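You operate a simulated robot arm through the tools that you are given. There is no shell and no other tool. Be economical: measure what you need, move in short steps, check, and stop when the job is done.

You run a simulated two-armed robot. Do the job below in one go: nothing can be reset, and whatever is moved stays where it is left.

TASK
Take the tape tab marked "1" from the top of the green table and leave it on top of the blower two. Take the weight on the top of the green table and put it away on the top of bench five. Put the tall cooler on the top of the green table away on the shelf two of the tall rack. Put the bag labelled "clips" from the top of the green table on the ref tile and the bag marked "dry beads" on the tile two. Take the thick yellow coupon marked "48" from the top of bench six and leave it on the sheet on the top of bench three. Put the white block on the top of bench eight away on the top of bench nine. Fetch the red switch from the top of bench nine and set it on top of the white pack. Take the foam block two and leave it on top of the cooler three. Put the block three on top of the black blower one. Switch the chamber switch on. Any order will do. Set down upright: block three.

The check looks at the end state, three seconds after you hand in, the way a careful person would. Anything else that was tipped, shoved, dropped, spilled or broken makes it a failure. Flat cloth is picked up by pressing the open fingertips on it (5 to 10 N) and closing them slowly along it; thin cloth reads only 2 to 8 mm in the jaws.

THE ROBOT
Two 7-joint arms with fingered hands on one trunk, on a base that drives. Base frame: it is fixed to the floor where the robot stands at the start and does not move with it; the origin is under the middle of the robot, x ahead of it, y to its left, z up; the surface under the hand at the start is at about z = 750. Readings come in mm, rad, newtons and seconds.
The left shoulder is at the start at [30, 136, 1080], the right one opposite. Places, roughly: bag [1500, 500, 750]; block three [6000, -6000, 750]; blower one [5750, -6000, 750]; blower two [500, 250, 750]; chamber switch [3800, -7400, 1000]; cooler three [5750, -5500, 750]; foam block two [5500, -5000, 750]; red switch [5000, -5250, 750]; ref tile [1750, 500, 750]; sheet [5250, -250, 750]; shelf two of the tall rack [3400, 3200, 500]; tall cooler (11x5x15 cm) [1000, 500, 800]; tape tab [750, 0, 750]; thick yellow coupon [2750, -2500, 750]; tile two [1000, 250, 750]; top of bench five [5700, -2500, 800]; top of bench nine [5200, -5200, 800]; weight [750, 0, 750]; white block (6x5x4 cm) [4200, -3200, 800]; white pack [5250, -5000, 750]. Payload 5 kg a hand.
The tool frame of a hand sits at the grasp point between the pads (the TCP): z along the fingers, y along the line on which they close. The tips reach 42 mm beyond it. The gripper opens to 208 mm. The gripper's body begins 119 mm behind the TCP. The gripper is a hand of 4 fingers: y runs from the thumb to the fingers, the wrist lies at [0, 0, -332] in the tool frame.
Orientation is told as [roll, pitch, yaw] about the base's x, y, z axes, in that order, counted from this pose: with the fingers straight down and closing along the base's y, the tool's x points along the base's -x, its y along +y and its z along -z.

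THE INTERFACE
- The arms move only by the tool servo_tool. It takes "left_deltas", "right_deltas" or both (then of equal length, played together; a hand with none holds still); each is a list of rows, each a list of 6 numbers: the shift along the tool's x, y, z in units of 100 mm (1.0 is 100 mm), then the turn, a rotation vector about the tool's x, y, z in units of 180 degrees (1.0 is 180 degrees). In form: [[tx, ty, tz, rx, ry, rz], ...]. A call has 1 to 10 rows; each row is the pose to reach, as a shift and turn from the pose commanded when the call began, along the tool's axes at that moment. A call with a number of a shift or a turn outside -1 to 1 is refused whole. A row lasts 0.2 s, in which the tool goes at most 50 mm and 0.15 rad; a call with a longer step from one row to the next is refused whole. Where a pose cannot be reached the arm comes as near as it can. A force on the tool above 40 N (or 10 N above the force at the start of the call, whichever is more), or a blocked arm, ends the call early, and 0.2 s more pass. In this call time passes only in rows, and 0.2 s behind the last. The reply holds the time, the measured pose of the TCP, the force on the tool along the base axes, the opening and the grip force, in the units named above and with some noise, with the torque about the TCP (base axes, N m) and any sound that the robot's microphone picked up, and new pictures: "views" is both (left out), scene, wrist or none (wrist: the cameras of the hands that moved).
- Cameras (640 x 400 px; columns grow to the right, rows downward): "scene" is now at [45.3, 23.4, 1811.2]; the picture's right is [0.29, -0.96, 0.00], its down [-0.68, -0.21, -0.70] and it looks along [0.67, 0.20, -0.71] (base axes); focal length 268 px, centre (320, 200). "left" rides on the left gripper at [-101, 0, -145] in its tool frame; the picture's right is [0.00, -1.00, 0.00], its down [0.82, 0.00, -0.57] and it looks along [0.57, 0.00, 0.82] (tool axes); focal length 261 px, centre (320, 200). "right" rides on the right gripper at [101, 0, -145] in its tool frame; the picture's right is [0.00, 1.00, 0.00], its down [-0.82, 0.00, -0.57] and it looks along [-0.57, 0.00, 0.82] (tool axes); focal length 261 px, centre (320, 200). There is no depth. A picture from a camera that has moved, and an enlarged one, comes with that camera's place and axes in the base frame and with its lens.
- move_column(by): slides the trunk up (or, below 0, down) by that many mm; the arms and the scene camera ride with it, the base frame stays. It gives what a move gives, with no picture.
- roll_base(legs): drives the robot by 1 to 6 legs, each [ahead, left, turn to the left] in mm, mm and rad, along the robot's own axes; the way and the turn of a leg run together, so that a leg with both is an arc; at most 1500 mm and 3.142 rad a leg. The arms and the cameras ride along, it lands a little off, and it stops where it bumps. It gives what a move gives, and a new picture of the scene camera.
- move_fingers(finger1, finger2, finger3, thumb_bend, hand): sets how far each is bent, from 0 (flat) to 1 (curled in); at 0.3 the hand is open as for a grip, at 0.7 the pads meet at the TCP. One left out holds its place. A second passes; each finger stops where it meets its share of the squeeze, and holds until it gets a number again. It is the only way to open and close the hand. It gives what a move gives, with no picture; readings hold the bend of each and the force on the fingers (four entries, about 0 where the hand has none), thumb and palm.
- pan_tilt(pan, tilt): turns the head with the scene camera to pan (to the left, within 2.496 rad either way) and tilt (down, from -0.506 to 1.204), counted from straight ahead of the robot. It gives what a move gives, and a new picture of the scene camera.
- close_up(camera, box): a new picture of the part [left, top, right, bottom] of that camera's present view, enlarged. The clock stands still meanwhile.
- job_done(): hands the job in; it is judged then, once.

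Work in short steps. Places have to be worked out from the pictures, the camera data and where the tool is seen: move nearer, look again, correct. Check each grasp and each placing, and mend what went wrong. You have 535 turns and 360 pictures in all, those below and enlarged ones among them. Open the grippers and draw the arms clear of the work before you hand the job in, unless the task says otherwise; then end with one line.

The tools are called after "Request:" as a command line: name --argument value ..., lists and objects as JSON in quotes. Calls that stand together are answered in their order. servo_tool: Moves the arms, as the interface text tells. Its arguments: {"type":"object","properties":{"left_deltas":{"type":"array","items":{"type":"array","items":{"type":"number"}}},"right_deltas":{"type":"array","items":{"type":"array","items":{"type":"number"}}},"views":{"type":"string","enum":["both","scene","wrist","none"]}},"required":[]} The other tools are called the same way: move_column (by) slides the trunk up or down; move_fingers (finger1, finger2, finger3, thumb_bend, hand) moves the fingers one by one; roll_base (legs) drives the base; pan_tilt (pan, tilt) turns the head that bears the scene camera; close_up (camera, box) takes an enlarged picture of a part of a camera's view; job_done () hands the job in.

At the start:

```text
t: 0.0
left_position: [491.6, 429.6, 1059.4]
left_tool_rot: [0.0, -0.001, 0.001]
left_wrist_force: [-0.2, -0.6, -0.6]
left_ft_torque: [0.03, -0.02, 0.0]
left_finger_gap: 208.2
left_grasp_force: 0.0
left_shape: jaw
left_bend: [0.3, 0.3, 0.3, 0.3]
left_finger forces: [0.0, 0.0, 0.0, 0.1, 0.0, 0.0]
right_position: [780.4, -129.6, 1058.2]
right_tool_rot: [-0.001, 0.001, -0.002]
right_wrist_force: [0.1, -0.2, -0.6]
right_ft_torque: [0.02, -0.02, -0.02]
right_finger_gap: 207.5
right_grasp_force: 0.0
right_shape: jaw
right_bend: [0.3, 0.3, 0.3, 0.3]
right_finger forces: [0.0, 0.0, 0.0, 0.0, 0.1, 0.0]
trunk travel left (down, up): [-100.0, 390.0]
robot x, y, heading: [-2.6, 1.3, 0.004]
head pan, tilt: [0.293, 0.792]
```

scene: 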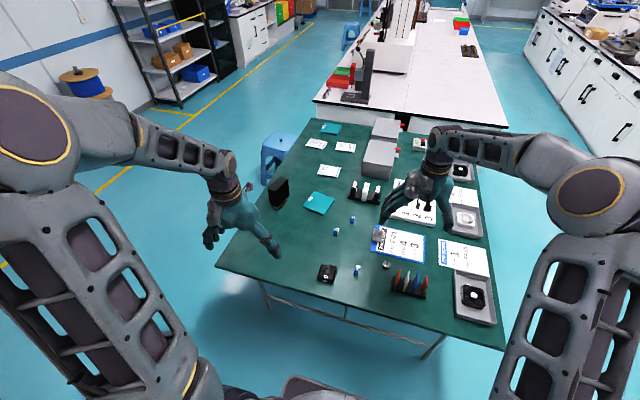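
right: 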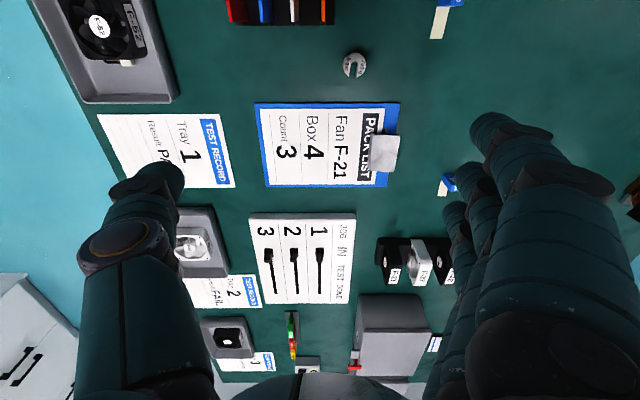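
left: 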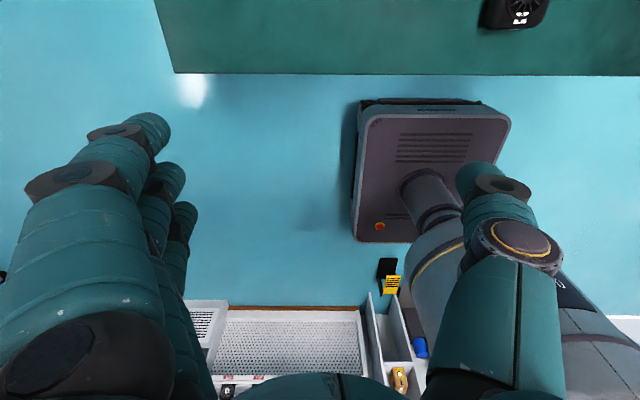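

I start by looking at the green table enlarged to identify the items on it.

Request:
close_up --camera "scene" --box '[220, 110, 380, 210]'

Request:
close_up --camera "scene" --box '[310, 200, 470, 300]'

Request:
close_up --camera "scene" --box '[340, 110, 500, 210]'

```text
4.00 times, centred on (300, 160) of scene
camera zoom: at [45.3, 23.4, 1811.2], right [0.29, -0.96, 0.0], down [-0.68, -0.21, -0.7], along [0.67, 0.2, -0.71], focal length 1072 px, centre (400, 360)
```

zoom: 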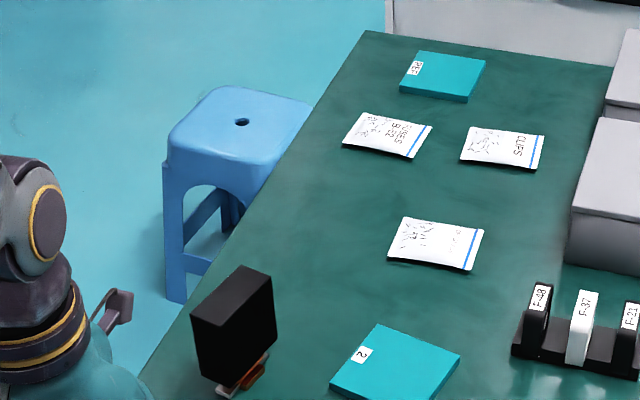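

```text
4.00 times, centred on (390, 250) of scene
camera zoom: at [45.3, 23.4, 1811.2], right [0.29, -0.96, 0.0], down [-0.68, -0.21, -0.7], along [0.67, 0.2, -0.71], focal length 1072 px, centre (40, 0)
```

zoom: 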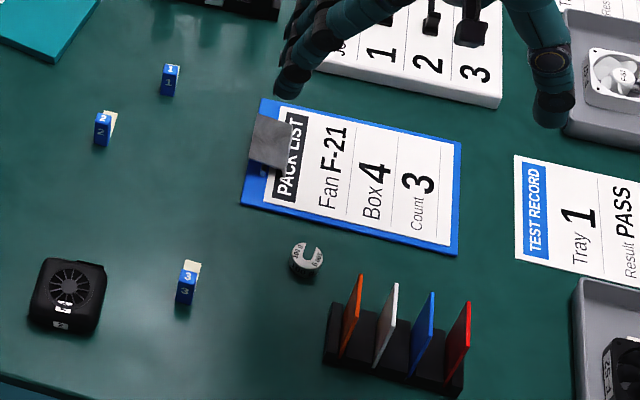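

```text
4.00 times, centred on (420, 160) of scene
camera zoom: at [45.3, 23.4, 1811.2], right [0.29, -0.96, 0.0], down [-0.68, -0.21, -0.7], along [0.67, 0.2, -0.71], focal length 1072 px, centre (-80, 360)
```

zoom: 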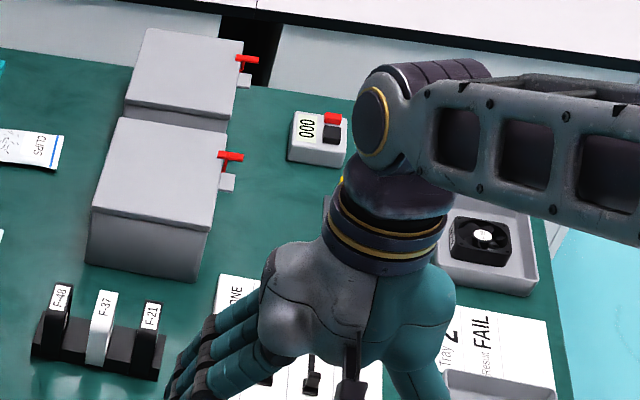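

The table's contents are clear; now I look round the room to learn the layout.

Request:
pan_tilt --pan -0.3 --tilt 0.3

Request:
pan_tilt --pan 0.8 --tilt 0.4

Request:
pan_tilt --pan -1.2 --tilt 0.4

```text
t: 1.0
left_position: [491.0, 429.2, 1060.9]
left_tool_rot: [0.001, 0.001, 0.0]
left_wrist_force: [-0.9, -0.3, 0.0]
left_ft_torque: [-0.01, 0.01, 0.02]
left_finger_gap: 207.6
left_grasp_force: 0.0
left_shape: jaw
left_bend: [0.3, 0.3, 0.3, 0.3]
left_finger forces: [0.0, 0.0, 0.0, 0.1, 0.1, 0.0]
right_position: [780.7, -129.7, 1058.7]
right_tool_rot: [0.0, 0.0, 0.0]
right_wrist_force: [0.4, -0.1, -0.2]
right_ft_torque: [0.06, 0.02, 0.03]
right_finger_gap: 207.5
right_grasp_force: 0.0
right_shape: jaw
right_bend: [0.3, 0.3, 0.3, 0.3]
right_finger forces: [0.0, 0.0, 0.1, 0.0, 0.0, 0.0]
trunk travel left (down, up): [-100.0, 390.0]
robot x, y, heading: [-1.8, 2.5, -0.003]
head pan, tilt: [-0.3, 0.3]
camera scene: at [57.0, -27.5, 1854.9], right [-0.29, -0.96, 0.0], down [-0.28, 0.09, -0.95], along [0.91, -0.28, -0.3], focal length 268 px, centre (320, 200)
```

scene: 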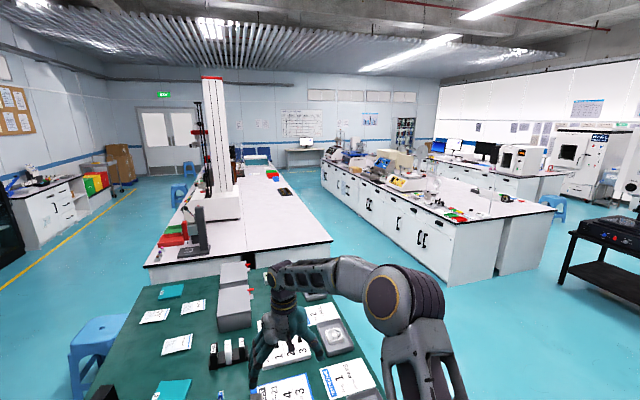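

```text
t: 2.3
left_position: [490.5, 429.0, 1059.5]
left_tool_rot: [-0.001, -0.001, 0.001]
left_wrist_force: [-0.6, -0.3, -0.6]
left_ft_torque: [0.0, 0.01, 0.03]
left_finger_gap: 208.1
left_grasp_force: 0.1
left_shape: jaw
left_bend: [0.3, 0.3, 0.3, 0.3]
left_finger forces: [0.1, 0.0, 0.1, 0.1, 0.0, 0.0]
right_position: [780.7, -130.5, 1057.8]
right_tool_rot: [0.001, 0.0, -0.001]
right_wrist_force: [0.5, -0.4, 0.4]
right_ft_torque: [-0.01, -0.01, -0.01]
right_finger_gap: 207.9
right_grasp_force: 0.0
right_shape: jaw
right_bend: [0.3, 0.3, 0.3, 0.3]
right_finger forces: [0.0, 0.0, 0.0, 0.0, 0.0, 0.0]
trunk travel left (down, up): [-100.0, 390.0]
robot x, y, heading: [-2.8, -0.9, -0.004]
head pan, tilt: [0.799, 0.4]
camera scene: at [32.4, 66.4, 1845.7], right [0.72, -0.7, 0.0], down [-0.27, -0.28, -0.92], along [0.64, 0.66, -0.39], focal length 268 px, centre (320, 200)
```

scene: 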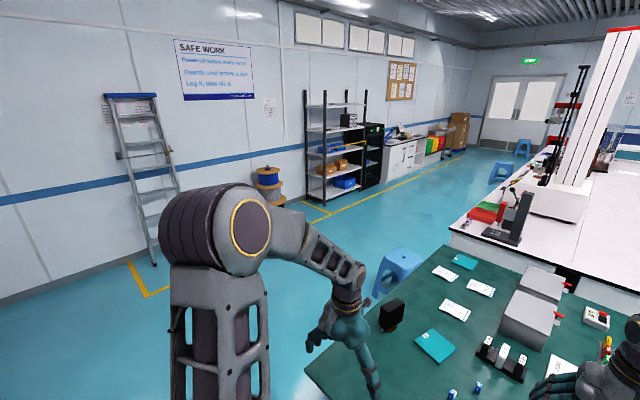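

```text
t: 4.3
left_position: [491.2, 429.8, 1059.5]
left_tool_rot: [0.0, 0.0, 0.001]
left_wrist_force: [-0.2, 0.4, 0.4]
left_ft_torque: [0.01, -0.01, 0.0]
left_finger_gap: 207.8
left_grasp_force: 0.2
left_shape: jaw
left_bend: [0.3, 0.3, 0.3, 0.3]
left_finger forces: [0.1, 0.0, 0.1, 0.0, 0.1, 0.1]
right_position: [778.6, -130.3, 1058.1]
right_tool_rot: [-0.001, 0.001, 0.001]
right_wrist_force: [0.3, 0.0, -0.1]
right_ft_torque: [0.01, 0.01, -0.02]
right_finger_gap: 207.9
right_grasp_force: 0.1
right_shape: jaw
right_bend: [0.3, 0.3, 0.3, 0.3]
right_finger forces: [0.0, 0.0, 0.0, 0.1, 0.1, 0.1]
trunk travel left (down, up): [-100.0, 390.0]
robot x, y, heading: [1.6, 0.0, 0.001]
head pan, tilt: [-1.201, 0.4]
camera scene: at [1.3, -86.3, 1845.7], right [-0.93, -0.36, 0.0], down [-0.14, 0.36, -0.92], along [0.33, -0.86, -0.39], focal length 268 px, centre (320, 200)
```

scene: 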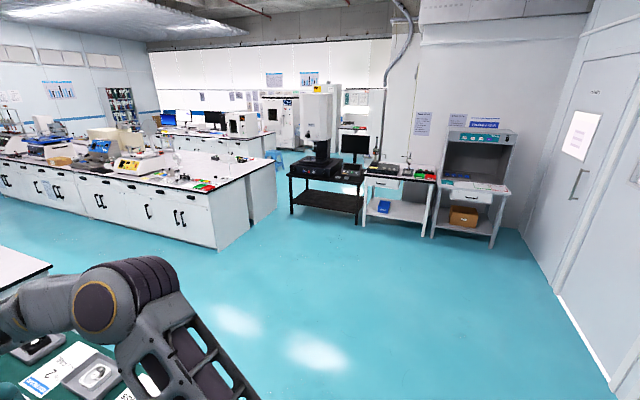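

Room layout understood. Now I look closely at tab 1 through the right wrist camera, and look straight down the table with the head.

Request:
close_up --camera "right" --box '[400, 150, 480, 200]'

Request:
pan_tilt --pan 0.15 --tilt 0.95

```text
8.00 times, centred on (440, 175) of right
camera zoom: at [678.3, -130.4, 1202.6], right [0.0, 1.0, 0.0], down [0.82, 0.0, 0.57], along [0.57, 0.0, -0.82], focal length 2085 px, centre (-640, 400)
```

zoom: 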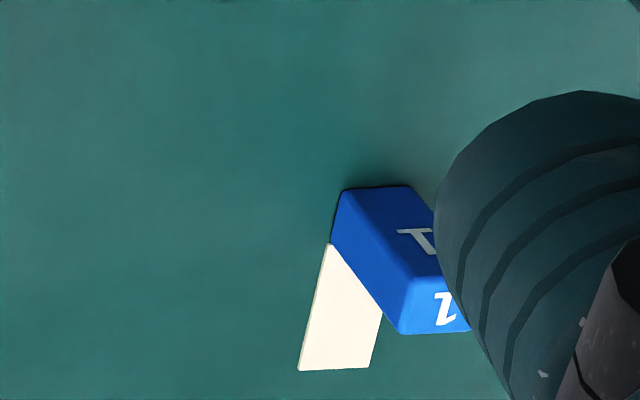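

```text
t: 5.8
left_position: [490.4, 429.4, 1059.0]
left_tool_rot: [0.0, 0.0, 0.002]
left_wrist_force: [-0.5, -0.7, 0.2]
left_ft_torque: [0.01, -0.03, 0.0]
left_finger_gap: 207.8
left_grasp_force: 0.0
left_shape: jaw
left_bend: [0.3, 0.3, 0.3, 0.3]
left_finger forces: [0.1, 0.0, 0.0, 0.0, 0.0, 0.0]
right_position: [778.7, -129.4, 1057.6]
right_tool_rot: [0.0, 0.0, 0.0]
right_wrist_force: [-1.0, -0.7, -0.5]
right_ft_torque: [0.01, -0.02, -0.01]
right_finger_gap: 207.9
right_grasp_force: 0.2
right_shape: jaw
right_bend: [0.3, 0.3, 0.3, 0.3]
right_finger forces: [0.1, 0.0, 0.0, 0.0, 0.0, 0.0]
trunk travel left (down, up): [-100.0, 390.0]
robot x, y, heading: [1.2, 1.8, 0.003]
head pan, tilt: [0.15, 0.949]
camera scene: at [39.6, 10.8, 1799.1], right [0.15, -0.99, 0.0], down [-0.8, -0.12, -0.58], along [0.58, 0.09, -0.81], focal length 268 px, centre (320, 200)
```

scene: 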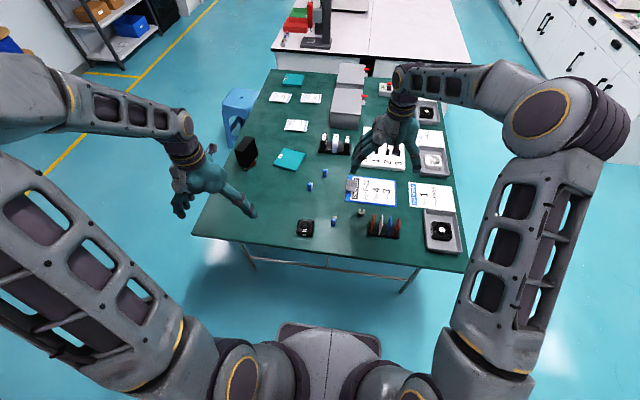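

Tab 1 is at about (944,125) and blower two at about (619,167). I roll 120 mm ahead so both lie well within the left arm's reach, and close the left hand partway for the small tab.

Request:
roll_base --legs '[[120, 0, 0]]'

Request:
move_fingers --hand "left" --finger1 0.6 --finger2 0.6 --finger3 0.6 --thumb_bend 0.6

Request:
servo_tool --right_deltas '[[0.3, -0.5, 0, 0, 0, 0], [0.6, -1, 0, 0, 0, 0], [1, -1, 0, 0, 0, 0]]' --left_deltas '[[-0.3, -0.5, 0, 0, 0, 0], [-0.7, -0.8, 0, 0, 0, 0], [-1, -1, 0, 0, 0, 0]]' --views "wrist"

```text
t: 7.0
left_position: [610.8, 428.8, 1058.5]
left_tool_rot: [0.0, 0.001, 0.001]
left_wrist_force: [0.7, 0.3, -0.5]
left_ft_torque: [0.01, 0.19, 0.0]
left_finger_gap: 207.7
left_grasp_force: 0.1
left_shape: jaw
left_bend: [0.3, 0.3, 0.3, 0.3]
left_finger forces: [0.0, 0.0, 0.0, 0.0, 0.0, 0.0]
right_position: [900.7, -130.1, 1055.3]
right_tool_rot: [0.002, 0.001, 0.0]
right_wrist_force: [2.4, 0.5, -2.0]
right_ft_torque: [-0.02, 0.24, -0.01]
right_finger_gap: 207.6
right_grasp_force: 0.2
right_shape: jaw
right_bend: [0.3, 0.3, 0.3, 0.3]
right_finger forces: [0.1, 0.0, 0.0, 0.0, 0.0, 0.1]
trunk travel left (down, up): [-100.0, 390.0]
robot x, y, heading: [119.1, -4.5, -0.002]
head pan, tilt: [0.15, 0.949]
camera scene: at [161.8, 10.9, 1799.0], right [0.15, -0.99, 0.0], down [-0.81, -0.12, -0.58], along [0.57, 0.09, -0.81], focal length 268 px, centre (320, 200)
```

scene: 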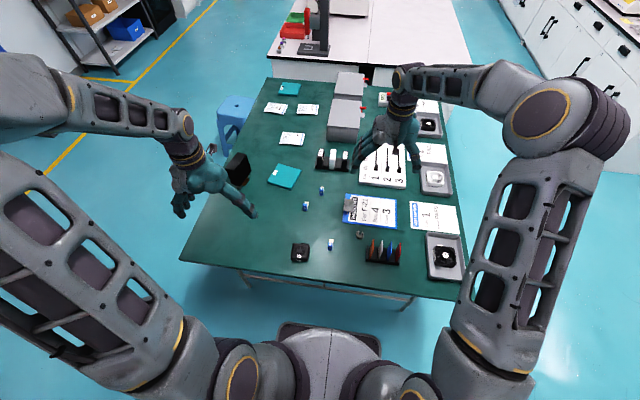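

```text
t: 8.0
left_position: [609.8, 430.3, 1059.3]
left_tool_rot: [-0.001, 0.0, 0.002]
left_wrist_force: [0.7, -0.4, -0.6]
left_ft_torque: [0.01, 0.0, 0.0]
left_finger_gap: 71.9
left_grasp_force: 0.0
left_shape: fingers
left_bend: [0.6, 0.6, 0.6, 0.6]
left_finger forces: [0.0, 0.1, 0.0, 0.0, 0.1, 0.0]
right_position: [898.6, -130.5, 1056.0]
right_tool_rot: [-0.001, 0.0, 0.001]
right_wrist_force: [0.5, 0.7, 0.0]
right_ft_torque: [0.02, 0.0, 0.01]
right_finger_gap: 207.8
right_grasp_force: 0.0
right_shape: jaw
right_bend: [0.3, 0.3, 0.3, 0.3]
right_finger forces: [0.0, 0.0, 0.0, 0.0, 0.0, 0.1]
trunk travel left (down, up): [-100.0, 390.0]
robot x, y, heading: [121.7, 0.7, 0.0]
head pan, tilt: [0.15, 0.949]
```

```text
refused: row 1 steps farther than a row can; nothing moved
```

Steps must stay within 50 mm, so I move the left hand toward tab 1 in diagonal rows and draw the right hand back out of the way.

Request:
servo_tool --right_deltas '[[0.35, -0.35, 0, 0, 0, 0], [0.7, -0.7, 0, 0, 0, 0], [1, -1, 0, 0, 0, 0]]' --left_deltas '[[-0.35, -0.35, 0, 0, 0, 0], [-0.7, -0.7, 0, 0, 0, 0], [-1, -1, 0, 0, 0, 0]]' --views "none"

Request:
servo_tool --right_deltas '[[0.35, -0.35, 0, 0, 0, 0], [0.7, -0.7, 0, 0, 0, 0], [1, -1, 0, 0, 0, 0]]' --left_deltas '[[-0.35, -0.35, 0, 0, 0, 0], [-0.7, -0.7, 0, 0, 0, 0], [-1, -1, 0, 0, 0, 0]]' --views "none"

Request:
servo_tool --left_deltas '[[-0.35, -0.35, 0, 0, 0, 0], [-0.7, -0.7, 0, 0, 0, 0], [-1, -1, 0, 0, 0, 0]]' --views "wrist"

```text
t: 8.8
left_position: [708.3, 328.9, 1060.0]
left_tool_rot: [0.003, 0.002, 0.001]
left_wrist_force: [0.2, -1.3, 0.3]
left_ft_torque: [0.18, 0.02, 0.01]
left_finger_gap: 71.7
left_grasp_force: 0.0
left_shape: fingers
left_bend: [0.6, 0.6, 0.6, 0.6]
left_finger forces: [0.0, 0.0, 0.0, 0.0, 0.0, 0.0]
right_position: [798.7, -229.5, 1057.4]
right_tool_rot: [0.002, 0.003, 0.0]
right_wrist_force: [-1.1, -0.9, 0.9]
right_ft_torque: [0.15, 0.02, 0.0]
right_finger_gap: 207.8
right_grasp_force: 0.1
right_shape: jaw
right_bend: [0.3, 0.3, 0.3, 0.3]
right_finger forces: [0.0, 0.0, 0.0, 0.0, 0.1, 0.0]
trunk travel left (down, up): [-100.0, 390.0]
robot x, y, heading: [118.0, -3.4, 0.001]
head pan, tilt: [0.15, 0.949]
```

```text
t: 9.6
left_position: [813.1, 228.2, 1060.3]
left_tool_rot: [0.002, 0.0, 0.002]
left_wrist_force: [0.3, -1.2, 0.1]
left_ft_torque: [0.21, 0.03, -0.01]
left_finger_gap: 71.5
left_grasp_force: 0.2
left_shape: fingers
left_bend: [0.6, 0.6, 0.6, 0.6]
left_finger forces: [0.0, 0.1, 0.1, 0.0, 0.0, 0.0]
right_position: [697.6, -330.9, 1056.7]
right_tool_rot: [0.002, -0.001, 0.002]
right_wrist_force: [-0.2, -1.8, -1.0]
right_ft_torque: [0.24, 0.0, 0.01]
right_finger_gap: 207.9
right_grasp_force: 0.1
right_shape: jaw
right_bend: [0.3, 0.3, 0.3, 0.3]
right_finger forces: [0.1, 0.0, 0.1, 0.0, 0.1, 0.1]
trunk travel left (down, up): [-100.0, 390.0]
robot x, y, heading: [119.4, -3.3, 0.005]
head pan, tilt: [0.15, 0.949]
```

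```text
t: 10.4
left_position: [910.8, 130.9, 1058.2]
left_tool_rot: [0.0, 0.002, 0.0]
left_wrist_force: [0.7, 0.3, 0.3]
left_ft_torque: [0.03, 0.11, 0.0]
left_finger_gap: 71.6
left_grasp_force: 0.1
left_shape: fingers
left_bend: [0.6, 0.6, 0.6, 0.6]
left_finger forces: [0.0, 0.1, 0.0, 0.1, 0.0, 0.1]
right_position: [698.5, -330.4, 1056.9]
right_tool_rot: [0.002, 0.002, 0.0]
right_wrist_force: [1.0, -0.8, -1.0]
right_ft_torque: [0.17, 0.09, 0.04]
right_finger_gap: 208.0
right_grasp_force: 0.1
right_shape: jaw
right_bend: [0.3, 0.3, 0.3, 0.3]
right_finger forces: [0.0, 0.1, 0.0, 0.1, 0.0, 0.0]
trunk travel left (down, up): [-100.0, 390.0]
robot x, y, heading: [119.2, 2.9, -0.004]
head pan, tilt: [0.15, 0.949]
camera left: at [1014.0, 129.4, 1201.8], right [0.01, -1.0, 0.0], down [-0.82, -0.01, 0.57], along [-0.57, 0.0, -0.82], focal length 261 px, centre (320, 200)
```

left: 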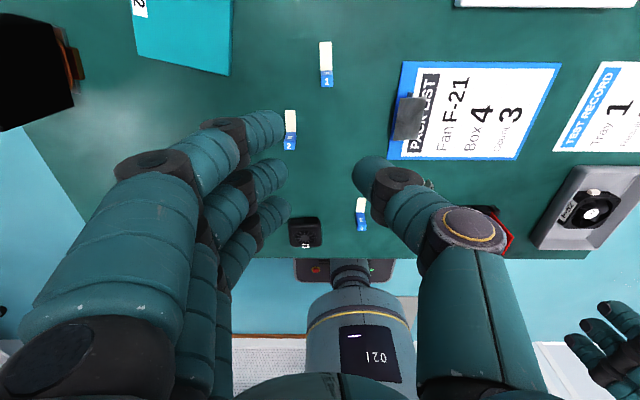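

Tab 1's blue body is at about (936,119). I align over it and descend 170 mm, then look again.

Request:
servo_tool --left_deltas '[[-0.12, -0.06, 0.4, 0, 0, 0], [-0.25, -0.12, 0.8, 0, 0, 0], [-0.25, -0.12, 1, 0, 0, 0]]' --views "none"

Request:
servo_tool --left_deltas '[[0, 0, 0.4, 0, 0, 0], [0, 0, 0.75, 0, 0, 0]]' --views "wrist"

```text
t: 11.2
left_position: [936.8, 117.5, 958.6]
left_tool_rot: [0.002, 0.0, 0.0]
left_wrist_force: [0.8, 0.2, -0.5]
left_ft_torque: [0.01, 0.03, -0.01]
left_finger_gap: 71.7
left_grasp_force: 0.0
left_shape: fingers
left_bend: [0.6, 0.6, 0.6, 0.6]
left_finger forces: [0.0, 0.1, 0.0, 0.1, 0.0, 0.0]
right_position: [698.8, -330.2, 1058.0]
right_tool_rot: [-0.001, 0.0, -0.001]
right_wrist_force: [-0.2, -0.9, -0.1]
right_ft_torque: [0.02, 0.02, -0.02]
right_finger_gap: 207.9
right_grasp_force: 0.0
right_shape: jaw
right_bend: [0.3, 0.3, 0.3, 0.3]
right_finger forces: [0.0, 0.0, 0.0, 0.0, 0.1, 0.1]
trunk travel left (down, up): [-100.0, 390.0]
robot x, y, heading: [119.4, 0.4, -0.002]
head pan, tilt: [0.15, 0.949]
```

```text
t: 11.8
left_position: [936.7, 116.8, 883.0]
left_tool_rot: [0.001, -0.002, 0.002]
left_wrist_force: [0.5, -0.5, 0.9]
left_ft_torque: [-0.02, 0.1, -0.01]
left_finger_gap: 71.5
left_grasp_force: 0.0
left_shape: fingers
left_bend: [0.6, 0.6, 0.6, 0.6]
left_finger forces: [0.0, 0.1, 0.0, 0.0, 0.0, 0.1]
right_position: [698.7, -329.4, 1058.5]
right_tool_rot: [0.0, -0.001, 0.002]
right_wrist_force: [0.8, 0.3, 0.2]
right_ft_torque: [-0.01, 0.02, 0.01]
right_finger_gap: 207.8
right_grasp_force: 0.1
right_shape: jaw
right_bend: [0.3, 0.3, 0.3, 0.3]
right_finger forces: [0.1, 0.0, 0.1, 0.1, 0.0, 0.0]
trunk travel left (down, up): [-100.0, 390.0]
robot x, y, heading: [119.0, 0.3, -0.001]
head pan, tilt: [0.15, 0.949]
camera left: at [1037.9, 116.4, 1027.3], right [0.0, -1.0, 0.0], down [-0.82, 0.0, 0.57], along [-0.57, 0.0, -0.82], focal length 261 px, centre (320, 200)
```

left: 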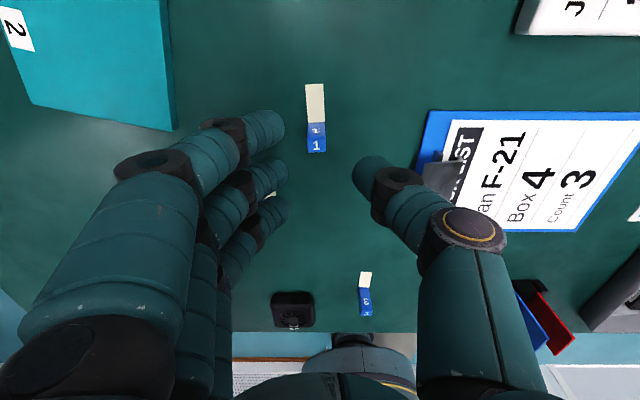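

The tab body is about 19×19×42 mm tall and sits at (940,119). I descend to TCP z≈799 so the tips flank it.

Request:
servo_tool --left_deltas '[[-0.03, 0.02, 0.3, 0, 0, 0], [-0.03, 0.02, 0.6, 0, 0, 0], [-0.03, 0.02, 0.84, 0, 0, 0]]' --views "wrist"

```text
t: 12.6
left_position: [939.0, 120.1, 801.4]
left_tool_rot: [0.0, -0.002, -0.002]
left_wrist_force: [-0.3, -0.1, 8.1]
left_ft_torque: [-0.41, -0.02, 0.0]
left_finger_gap: 71.1
left_grasp_force: 4.1
left_shape: fingers
left_bend: [0.6, 0.6, 0.6, 0.6]
left_finger forces: [0.0, 0.0, 0.0, 0.1, 8.3, 0.0]
right_position: [698.1, -331.2, 1058.7]
right_tool_rot: [0.0, -0.002, 0.001]
right_wrist_force: [0.7, 0.1, 0.3]
right_ft_torque: [0.03, -0.01, 0.0]
right_finger_gap: 207.8
right_grasp_force: 0.0
right_shape: jaw
right_bend: [0.3, 0.3, 0.3, 0.3]
right_finger forces: [0.1, 0.0, 0.1, 0.0, 0.0, 0.0]
trunk travel left (down, up): [-100.0, 390.0]
robot x, y, heading: [119.7, -0.9, -0.003]
head pan, tilt: [0.15, 0.949]
camera left: at [1039.8, 119.0, 945.9], right [0.0, -1.0, 0.0], down [-0.82, 0.0, 0.57], along [-0.57, 0.0, -0.82], focal length 261 px, centre (320, 200)
```

left: 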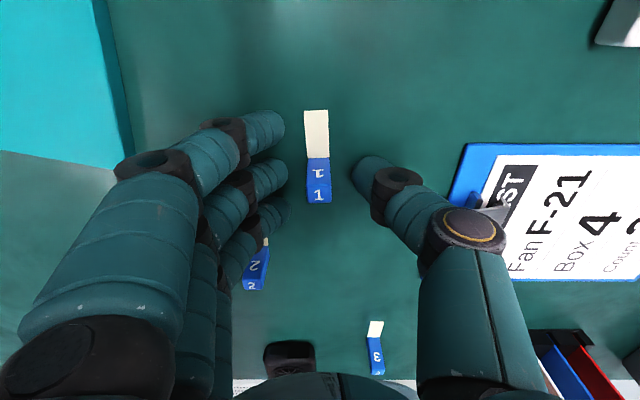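

The thumb just touches the table (8 N). I lift 4 mm and close thumb and middle finger on the block.

Request:
servo_tool --left_deltas '[[0, 0, -0.04, 0, 0, 0]]' --views "none"

Request:
move_fingers --hand "left" --finger2 0.72 --thumb_bend 0.72

Request:
close_up --camera "left" --box '[200, 100, 440, 250]'

```text
t: 13.0
left_position: [937.2, 121.9, 803.2]
left_tool_rot: [-0.001, 0.0, -0.001]
left_wrist_force: [-0.4, -0.3, -0.5]
left_ft_torque: [0.0, -0.02, 0.02]
left_finger_gap: 71.4
left_grasp_force: 0.0
left_shape: fingers
left_bend: [0.6, 0.6, 0.6, 0.6]
left_finger forces: [0.1, 0.1, 0.0, 0.0, 0.1, 0.0]
right_position: [698.5, -331.1, 1058.9]
right_tool_rot: [0.0, 0.0, 0.001]
right_wrist_force: [0.4, 0.1, 0.0]
right_ft_torque: [-0.02, 0.0, 0.0]
right_finger_gap: 208.1
right_grasp_force: 0.0
right_shape: jaw
right_bend: [0.3, 0.3, 0.3, 0.3]
right_finger forces: [0.0, 0.1, 0.0, 0.0, 0.0, 0.1]
trunk travel left (down, up): [-100.0, 390.0]
robot x, y, heading: [119.2, 3.5, -0.002]
head pan, tilt: [0.15, 0.949]
```

```text
t: 14.0
left_position: [938.4, 120.3, 803.9]
left_tool_rot: [0.0, -0.002, 0.001]
left_wrist_force: [-0.8, 0.5, -1.0]
left_ft_torque: [-0.02, -0.01, 0.02]
left_finger_gap: 53.6
left_grasp_force: 9.4
left_shape: fingers
left_bend: [0.6, 0.66, 0.6, 0.69]
left_finger forces: [0.1, 9.7, 0.0, 0.0, 9.7, 0.0]
right_position: [699.5, -331.5, 1058.0]
right_tool_rot: [0.0, 0.0, 0.001]
right_wrist_force: [0.7, -0.6, -0.1]
right_ft_torque: [0.02, 0.02, -0.01]
right_finger_gap: 207.7
right_grasp_force: 0.1
right_shape: jaw
right_bend: [0.3, 0.3, 0.3, 0.3]
right_finger forces: [0.0, 0.0, 0.0, 0.1, 0.0, 0.0]
trunk travel left (down, up): [-100.0, 390.0]
robot x, y, heading: [121.7, -2.2, 0.006]
head pan, tilt: [0.15, 0.949]
```

```text
2.67 times, centred on (320, 175) of left
camera zoom: at [1039.6, 119.7, 947.7], right [0.0, -1.0, 0.0], down [-0.82, 0.0, 0.57], along [-0.57, 0.0, -0.82], focal length 695 px, centre (320, 267)
```

zoom: 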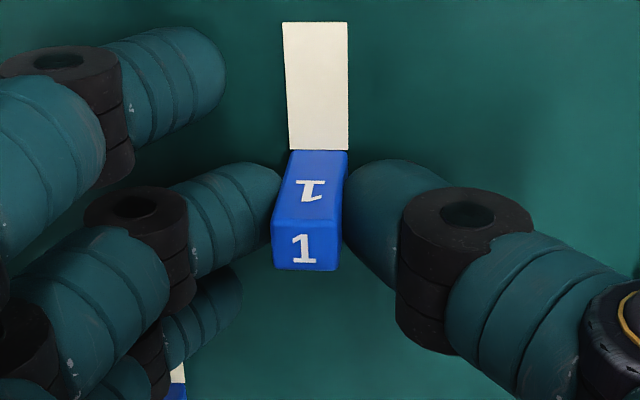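

The tab is held at about 10 N. I lift it and carry it towards blower two.

Request:
servo_tool --left_deltas '[[0, 0, -0.4, 0, 0, 0], [0, 0, -0.8, 0, 0, 0], [0, 0, -1, 0, 0, 0]]' --views "wrist"

Request:
servo_tool --left_deltas '[[0.4, 0.1, 0, 0, 0, 0], [0.8, 0.2, 0, 0, 0, 0], [1, 0.2, 0, 0, 0, 0]]' --views "none"

Request:
servo_tool --left_deltas '[[0.4, 0.1, 0, 0, 0, 0], [0.8, 0.2, 0, 0, 0, 0], [1, 0.2, 0, 0, 0, 0]]' --views "none"

Request:
servo_tool --left_deltas '[[0.4, 0, 0, 0, 0, 0], [0.8, 0, 0, 0, 0, 0], [1, 0, 0, 0, 0, 0]]' --views "both"

```text
t: 14.8
left_position: [936.5, 119.6, 902.8]
left_tool_rot: [-0.001, 0.001, -0.003]
left_wrist_force: [-0.4, -0.1, 0.2]
left_ft_torque: [-0.02, -0.07, 0.04]
left_finger_gap: 53.6
left_grasp_force: 10.1
left_shape: fingers
left_bend: [0.6, 0.66, 0.6, 0.69]
left_finger forces: [0.1, 9.7, 0.1, 0.0, 9.7, 0.1]
right_position: [698.0, -331.0, 1059.0]
right_tool_rot: [0.001, 0.001, 0.0]
right_wrist_force: [0.2, -0.6, 0.5]
right_ft_torque: [0.03, -0.05, 0.0]
right_finger_gap: 208.2
right_grasp_force: 0.0
right_shape: jaw
right_bend: [0.3, 0.3, 0.3, 0.3]
right_finger forces: [0.1, 0.1, 0.1, 0.1, 0.0, 0.0]
trunk travel left (down, up): [-100.0, 390.0]
robot x, y, heading: [121.9, -2.8, 0.001]
head pan, tilt: [0.15, 0.949]
camera left: at [1038.0, 119.0, 1048.5], right [0.0, -1.0, 0.0], down [-0.82, 0.0, 0.57], along [-0.57, 0.0, -0.82], focal length 261 px, centre (320, 200)
```

left: 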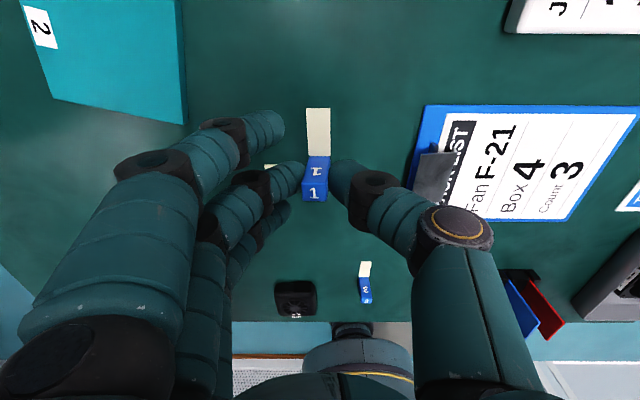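

```text
t: 15.6
left_position: [836.2, 139.8, 903.9]
left_tool_rot: [0.0, -0.003, 0.0]
left_wrist_force: [-0.3, 0.1, -0.1]
left_ft_torque: [-0.01, -0.1, 0.0]
left_finger_gap: 53.8
left_grasp_force: 9.6
left_shape: fingers
left_bend: [0.6, 0.66, 0.6, 0.69]
left_finger forces: [0.0, 9.6, 0.1, 0.0, 9.5, 0.1]
right_position: [697.4, -330.5, 1058.9]
right_tool_rot: [0.001, 0.001, -0.001]
right_wrist_force: [-1.0, -0.1, -0.2]
right_ft_torque: [-0.01, -0.02, 0.03]
right_finger_gap: 207.9
right_grasp_force: 0.0
right_shape: jaw
right_bend: [0.3, 0.3, 0.3, 0.3]
right_finger forces: [0.0, 0.0, 0.0, 0.1, 0.0, 0.0]
trunk travel left (down, up): [-100.0, 390.0]
robot x, y, heading: [121.2, 3.6, -0.0]
head pan, tilt: [0.15, 0.949]
```

```text
t: 16.4
left_position: [735.6, 161.0, 904.9]
left_tool_rot: [0.0, -0.003, -0.002]
left_wrist_force: [-1.0, -0.1, -0.3]
left_ft_torque: [0.01, -0.08, 0.0]
left_finger_gap: 54.0
left_grasp_force: 9.6
left_shape: fingers
left_bend: [0.6, 0.66, 0.6, 0.69]
left_finger forces: [0.2, 9.5, 0.0, 0.1, 9.6, 0.0]
right_position: [698.0, -330.9, 1057.4]
right_tool_rot: [0.0, 0.0, 0.0]
right_wrist_force: [-0.5, -0.2, -0.5]
right_ft_torque: [0.01, -0.08, 0.02]
right_finger_gap: 208.1
right_grasp_force: 0.0
right_shape: jaw
right_bend: [0.3, 0.3, 0.3, 0.3]
right_finger forces: [0.0, 0.0, 0.1, 0.0, 0.1, 0.0]
trunk travel left (down, up): [-100.0, 390.0]
robot x, y, heading: [120.9, -4.7, -0.002]
head pan, tilt: [0.15, 0.949]
```

```text
t: 17.2
left_position: [636.2, 161.6, 905.9]
left_tool_rot: [0.001, -0.003, -0.001]
left_wrist_force: [0.7, -0.3, 0.1]
left_ft_torque: [0.0, -0.05, -0.01]
left_finger_gap: 53.8
left_grasp_force: 9.7
left_shape: fingers
left_bend: [0.6, 0.66, 0.6, 0.69]
left_finger forces: [0.0, 9.5, 0.1, 0.0, 9.7, 0.0]
right_position: [698.2, -330.9, 1059.3]
right_tool_rot: [0.0, 0.0, 0.0]
right_wrist_force: [0.1, -0.2, 0.4]
right_ft_torque: [0.01, -0.07, -0.01]
right_finger_gap: 207.7
right_grasp_force: 0.0
right_shape: jaw
right_bend: [0.3, 0.3, 0.3, 0.3]
right_finger forces: [0.0, 0.0, 0.0, 0.0, 0.0, 0.1]
trunk travel left (down, up): [-100.0, 390.0]
robot x, y, heading: [119.9, -6.8, 0.001]
head pan, tilt: [0.15, 0.949]
camera scene: at [158.3, 10.6, 1799.1], right [0.15, -0.99, 0.0], down [-0.8, -0.12, -0.58], along [0.58, 0.09, -0.81], focal length 268 px, centre (320, 200)
camera left: at [738.0, 159.5, 1051.1], right [0.0, -1.0, 0.0], down [-0.82, 0.0, 0.57], along [-0.57, 0.0, -0.82], focal length 261 px, centre (320, 200)
```

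scene: 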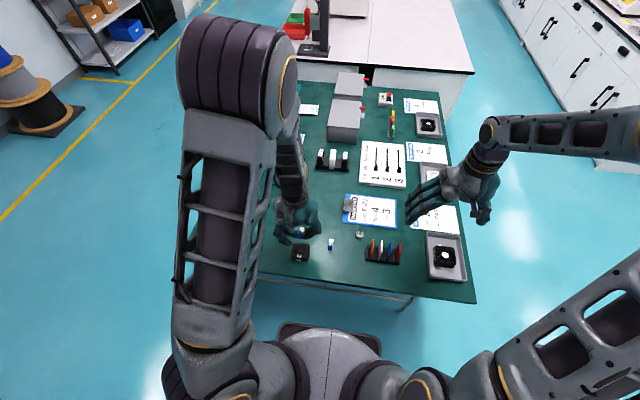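
left: 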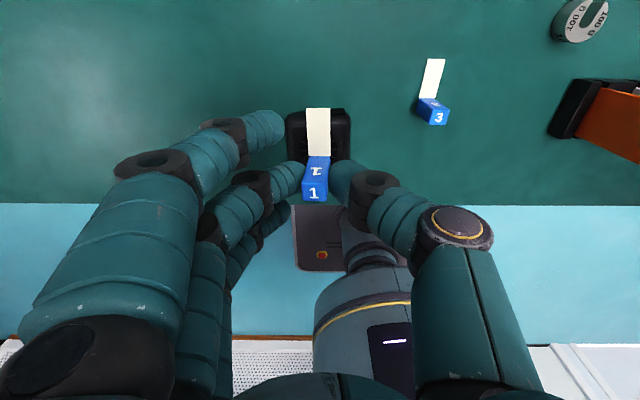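

The tab hangs squarely and blower two's centre is about (622,163). I aim the tab body at x≈608 so its strip also lies on the blower, spread the two idle fingers out of the way, and lower.

Request:
move_fingers --hand "left" --finger1 0.5 --finger3 0.5

Request:
servo_tool --left_deltas '[[0.27, 0.01, 0.2, 0, 0, 0], [0.27, 0.01, 0.6, 0, 0, 0]]' --views "wrist"

```text
t: 18.2
left_position: [637.3, 161.2, 906.6]
left_tool_rot: [0.001, 0.001, -0.001]
left_wrist_force: [0.1, 0.7, -0.2]
left_ft_torque: [0.0, 0.03, -0.01]
left_finger_gap: 76.6
left_grasp_force: 9.8
left_shape: fingers
left_bend: [0.5, 0.66, 0.5, 0.69]
left_finger forces: [0.0, 9.5, 0.0, 0.0, 9.6, 0.1]
right_position: [697.5, -330.6, 1058.4]
right_tool_rot: [0.0, 0.0, 0.0]
right_wrist_force: [0.1, 0.8, 0.1]
right_ft_torque: [0.0, 0.0, -0.01]
right_finger_gap: 208.0
right_grasp_force: 0.2
right_shape: jaw
right_bend: [0.3, 0.3, 0.3, 0.3]
right_finger forces: [0.0, 0.0, 0.0, 0.0, 0.0, 0.0]
trunk travel left (down, up): [-100.0, 390.0]
robot x, y, heading: [121.4, -0.4, -0.001]
head pan, tilt: [0.15, 0.949]
```

```text
t: 18.8
left_position: [612.2, 160.3, 845.8]
left_tool_rot: [0.0, 0.0, 0.0]
left_wrist_force: [0.5, -0.3, -0.6]
left_ft_torque: [-0.05, 0.18, -0.01]
left_finger_gap: 76.8
left_grasp_force: 9.6
left_shape: fingers
left_bend: [0.5, 0.66, 0.5, 0.69]
left_finger forces: [0.0, 9.7, 0.0, 0.0, 9.6, 0.1]
right_position: [700.1, -329.7, 1056.6]
right_tool_rot: [0.0, 0.003, 0.0]
right_wrist_force: [1.2, -0.5, 0.0]
right_ft_torque: [-0.02, 0.17, -0.02]
right_finger_gap: 207.9
right_grasp_force: 0.0
right_shape: jaw
right_bend: [0.3, 0.3, 0.3, 0.3]
right_finger forces: [0.1, 0.1, 0.1, 0.0, 0.0, 0.0]
trunk travel left (down, up): [-100.0, 390.0]
robot x, y, heading: [120.6, 0.5, 0.004]
head pan, tilt: [0.15, 0.949]
camera left: at [714.1, 159.6, 989.4], right [0.0, -1.0, 0.0], down [-0.82, 0.0, 0.57], along [-0.57, 0.0, -0.82], focal length 261 px, centre (320, 200)
```

left: 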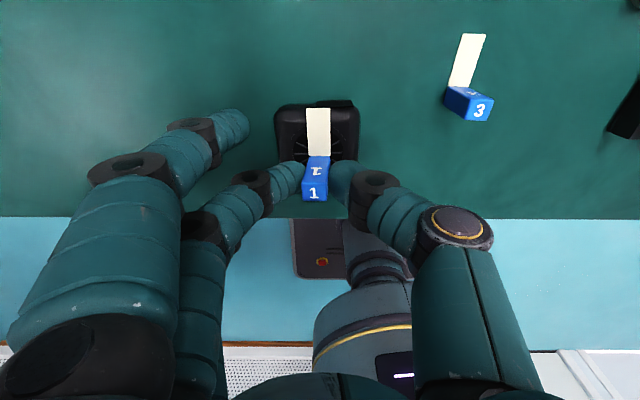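

Alignment looks right; I lower in small steps until I feel contact.

Request:
servo_tool --left_deltas '[[0.02, 0.02, 0.06, 0, 0, 0], [0.02, 0.02, 0.12, 0, 0, 0], [0.02, 0.02, 0.16, 0, 0, 0]]' --views "wrist"

```text
t: 19.6
left_position: [608.0, 161.4, 829.4]
left_tool_rot: [-0.001, 0.0, -0.001]
left_wrist_force: [-0.7, -3.5, 13.7]
left_ft_torque: [-0.04, 0.05, -0.02]
left_finger_gap: 77.0
left_grasp_force: 13.6
left_shape: fingers
left_bend: [0.5, 0.66, 0.5, 0.69]
left_finger forces: [0.1, 11.8, 0.0, 0.0, 15.2, 0.1]
right_position: [698.2, -331.4, 1059.0]
right_tool_rot: [-0.001, 0.0, -0.001]
right_wrist_force: [0.5, -0.7, -0.8]
right_ft_torque: [0.03, 0.02, 0.01]
right_finger_gap: 208.1
right_grasp_force: 0.0
right_shape: jaw
right_bend: [0.3, 0.3, 0.3, 0.3]
right_finger forces: [0.0, 0.0, 0.1, 0.0, 0.1, 0.0]
trunk travel left (down, up): [-100.0, 390.0]
robot x, y, heading: [116.2, 0.1, -0.004]
head pan, tilt: [0.15, 0.949]
camera left: at [710.2, 160.4, 974.2], right [0.0, -1.0, 0.0], down [-0.82, 0.0, 0.57], along [-0.57, 0.0, -0.82], focal length 261 px, centre (320, 200)
```

left: 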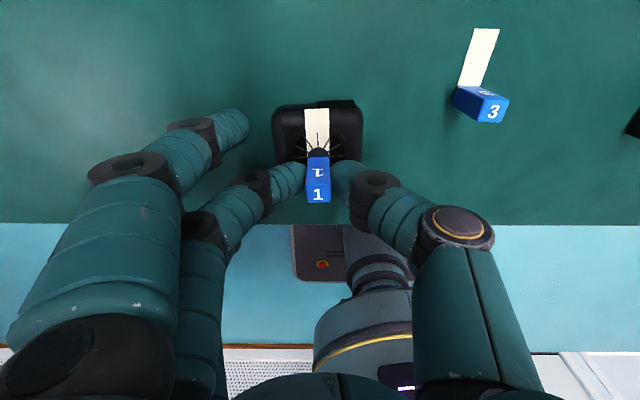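

Contact made. I ease up 1 mm and open thumb and finger slightly.

Request:
servo_tool --left_deltas '[[0, 0, -0.015, 0, 0, 0]]' --views "none"

Request:
move_fingers --hand "left" --finger2 0.58 --thumb_bend 0.61

Request:
servo_tool --left_deltas '[[0, 0, -0.3, 0, 0, 0], [0, 0, -0.6, 0, 0, 0], [0, 0, -1, 0, 0, 0]]' --views "wrist"

```text
t: 20.0
left_position: [608.8, 160.7, 829.5]
left_tool_rot: [-0.001, -0.001, 0.0]
left_wrist_force: [-0.2, -2.3, 6.7]
left_ft_torque: [-0.01, 0.01, 0.01]
left_finger_gap: 77.0
left_grasp_force: 11.8
left_shape: fingers
left_bend: [0.5, 0.66, 0.5, 0.69]
left_finger forces: [0.0, 11.0, 0.1, 0.0, 13.1, 0.1]
right_position: [697.8, -331.2, 1057.9]
right_tool_rot: [0.001, -0.001, 0.001]
right_wrist_force: [-0.6, 1.3, 0.0]
right_ft_torque: [-0.02, 0.05, 0.0]
right_finger_gap: 207.9
right_grasp_force: 0.1
right_shape: jaw
right_bend: [0.3, 0.3, 0.3, 0.3]
right_finger forces: [0.0, 0.1, 0.1, 0.0, 0.0, 0.0]
trunk travel left (down, up): [-100.0, 390.0]
robot x, y, heading: [115.3, -0.0, 0.002]
head pan, tilt: [0.15, 0.949]
```

```text
t: 21.0
left_position: [608.8, 161.8, 829.4]
left_tool_rot: [0.0, 0.0, 0.001]
left_wrist_force: [0.5, -0.3, -0.7]
left_ft_torque: [-0.02, 0.0, -0.02]
left_finger_gap: 92.2
left_grasp_force: 0.1
left_shape: fingers
left_bend: [0.5, 0.57, 0.5, 0.61]
left_finger forces: [0.0, 0.0, 0.0, 0.1, 0.1, 0.0]
right_position: [698.4, -330.4, 1058.0]
right_tool_rot: [0.001, 0.0, 0.0]
right_wrist_force: [0.1, -0.1, 0.4]
right_ft_torque: [0.01, -0.05, -0.02]
right_finger_gap: 207.7
right_grasp_force: 0.1
right_shape: jaw
right_bend: [0.3, 0.3, 0.3, 0.3]
right_finger forces: [0.1, 0.0, 0.0, 0.0, 0.0, 0.0]
trunk travel left (down, up): [-100.0, 390.0]
robot x, y, heading: [118.5, 1.5, 0.001]
head pan, tilt: [0.15, 0.949]
```

```text
t: 21.8
left_position: [605.4, 161.0, 932.3]
left_tool_rot: [0.001, 0.0, -0.001]
left_wrist_force: [-1.3, -0.3, -0.1]
left_ft_torque: [-0.02, -0.14, -0.02]
left_finger_gap: 92.8
left_grasp_force: 0.2
left_shape: fingers
left_bend: [0.5, 0.57, 0.5, 0.61]
left_finger forces: [0.0, 0.0, 0.0, 0.1, 0.0, 0.0]
right_position: [697.1, -330.9, 1059.2]
right_tool_rot: [-0.002, -0.001, 0.001]
right_wrist_force: [0.0, -0.3, 0.5]
right_ft_torque: [0.08, -0.14, -0.03]
right_finger_gap: 208.0
right_grasp_force: 0.1
right_shape: jaw
right_bend: [0.3, 0.3, 0.3, 0.3]
right_finger forces: [0.0, 0.1, 0.1, 0.0, 0.0, 0.1]
trunk travel left (down, up): [-100.0, 390.0]
robot x, y, heading: [118.3, -1.7, -0.001]
head pan, tilt: [0.15, 0.949]
camera left: at [707.5, 159.9, 1076.9], right [0.0, -1.0, 0.0], down [-0.82, 0.0, 0.57], along [-0.57, 0.0, -0.82], focal length 261 px, centre (320, 200)
```

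left: 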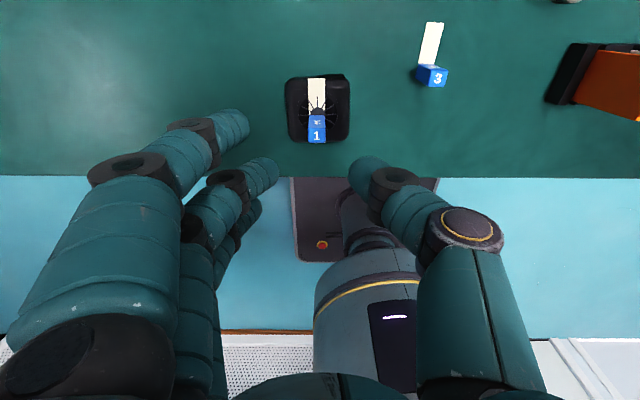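

Tab 1 rests on the blower. Next the bags: I raise the left hand and drive round to the left side of the table, facing it.

Request:
servo_tool --left_deltas '[[0, 0, -0.5, 0, 0, 0], [0, 0, -1, 0, 0, 0]]' --views "none"

Request:
roll_base --legs '[[-350, 0, 0], [0, 1050, 0], [0, 0, -1.571]]'

```text
t: 22.4
left_position: [607.3, 160.9, 1029.6]
left_tool_rot: [0.0, 0.001, 0.003]
left_wrist_force: [-0.2, 0.2, -0.6]
left_ft_torque: [-0.08, -0.01, 0.02]
left_finger_gap: 92.4
left_grasp_force: 0.1
left_shape: fingers
left_bend: [0.5, 0.57, 0.5, 0.61]
left_finger forces: [0.1, 0.1, 0.1, 0.0, 0.0, 0.0]
right_position: [698.0, -329.0, 1057.7]
right_tool_rot: [0.002, 0.0, -0.001]
right_wrist_force: [0.1, -0.1, 0.6]
right_ft_torque: [-0.02, -0.01, -0.01]
right_finger_gap: 207.7
right_grasp_force: 0.1
right_shape: jaw
right_bend: [0.3, 0.3, 0.3, 0.3]
right_finger forces: [0.1, 0.1, 0.0, 0.0, 0.0, 0.1]
trunk travel left (down, up): [-100.0, 390.0]
robot x, y, heading: [121.9, 0.6, -0.001]
head pan, tilt: [0.15, 0.949]
```

```text
t: 33.5
left_position: [-63.1, 568.7, 1029.3]
left_tool_rot: [0.002, 0.001, -1.569]
left_wrist_force: [-0.5, 0.1, -0.5]
left_ft_torque: [-0.01, -0.03, 0.04]
left_finger_gap: 92.6
left_grasp_force: 0.1
left_shape: fingers
left_bend: [0.5, 0.57, 0.5, 0.61]
left_finger forces: [0.1, 0.0, 0.1, 0.0, 0.0, 0.0]
right_position: [-553.4, 478.3, 1058.7]
right_tool_rot: [0.0, -0.001, -1.571]
right_wrist_force: [-1.1, 0.6, 0.6]
right_ft_torque: [-0.03, -0.04, 0.02]
right_finger_gap: 207.8
right_grasp_force: 0.0
right_shape: jaw
right_bend: [0.3, 0.3, 0.3, 0.3]
right_finger forces: [0.1, 0.0, 0.0, 0.1, 0.1, 0.0]
trunk travel left (down, up): [-100.0, 390.0]
robot x, y, heading: [-222.0, 1055.5, -1.57]
head pan, tilt: [0.15, 0.949]
camera scene: at [-216.4, 1014.4, 1799.1], right [-0.99, -0.15, 0.0], down [-0.12, 0.8, -0.58], along [0.09, -0.58, -0.81], focal length 268 px, centre (320, 200)
```

scene: 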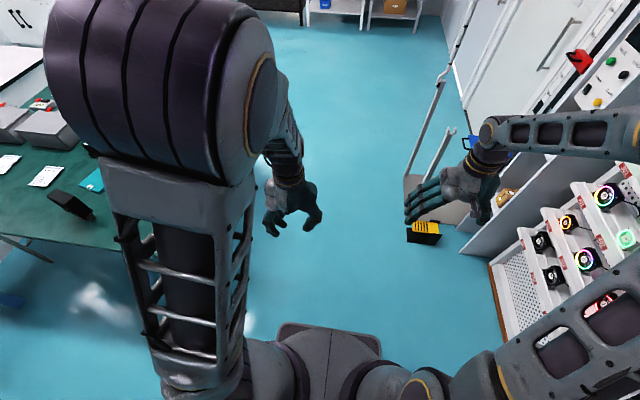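

Clear so far; now I strafe left along the table to x≈1380.

Request:
roll_base --legs '[[0, 1300, 0], [0, 300, 0]]'

Request:
pan_tilt --pan 0.1 --tilt 0.9

```text
t: 41.5
left_position: [1507.6, 577.7, 1028.1]
left_tool_rot: [-0.001, 0.0, -1.561]
left_wrist_force: [0.0, 0.4, 0.6]
left_ft_torque: [0.0, 0.14, -0.01]
left_finger_gap: 92.5
left_grasp_force: 0.0
left_shape: fingers
left_bend: [0.5, 0.57, 0.5, 0.61]
left_finger forces: [0.0, 0.1, 0.0, 0.0, 0.1, 0.0]
right_position: [1018.4, 483.2, 1057.7]
right_tool_rot: [-0.002, 0.0, -1.562]
right_wrist_force: [1.0, -0.9, 0.2]
right_ft_torque: [0.05, 0.17, -0.04]
right_finger_gap: 207.7
right_grasp_force: 0.1
right_shape: jaw
right_bend: [0.3, 0.3, 0.3, 0.3]
right_finger forces: [0.0, 0.0, 0.0, 0.0, 0.0, 0.1]
trunk travel left (down, up): [-100.0, 390.0]
robot x, y, heading: [1339.6, 1068.0, -1.563]
head pan, tilt: [0.15, 0.949]
camera scene: at [1352.0, 1022.9, 1799.1], right [-0.99, -0.16, 0.0], down [-0.13, 0.8, -0.58], along [0.09, -0.57, -0.81], focal length 268 px, centre (320, 200)
```

scene: 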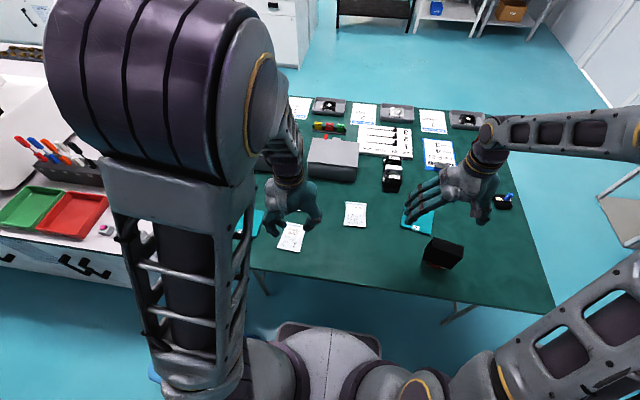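

```text
t: 42.2
left_position: [1506.8, 577.9, 1030.9]
left_tool_rot: [-0.002, 0.001, -1.563]
left_wrist_force: [-0.2, -0.7, 0.0]
left_ft_torque: [0.02, 0.01, 0.01]
left_finger_gap: 92.6
left_grasp_force: 0.0
left_shape: fingers
left_bend: [0.5, 0.57, 0.5, 0.61]
left_finger forces: [0.0, 0.1, 0.0, 0.1, 0.0, 0.0]
right_position: [1015.5, 483.8, 1058.3]
right_tool_rot: [-0.001, 0.001, -1.561]
right_wrist_force: [-0.2, 0.2, 0.9]
right_ft_torque: [-0.01, -0.01, 0.05]
right_finger_gap: 207.9
right_grasp_force: 0.0
right_shape: jaw
right_bend: [0.3, 0.3, 0.3, 0.3]
right_finger forces: [0.1, 0.0, 0.0, 0.0, 0.0, 0.0]
trunk travel left (down, up): [-100.0, 390.0]
robot x, y, heading: [1338.8, 1064.4, -1.56]
head pan, tilt: [0.099, 0.901]
camera scene: at [1346.7, 1019.7, 1802.7], right [-0.99, -0.11, 0.0], down [-0.08, 0.78, -0.62], along [0.07, -0.62, -0.78], focal length 268 px, centre (320, 200)
```

scene: 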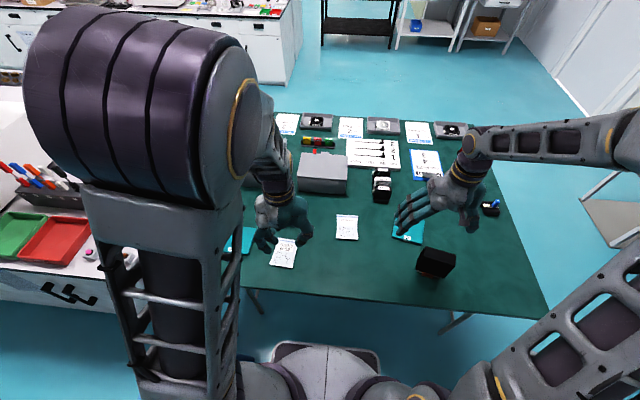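

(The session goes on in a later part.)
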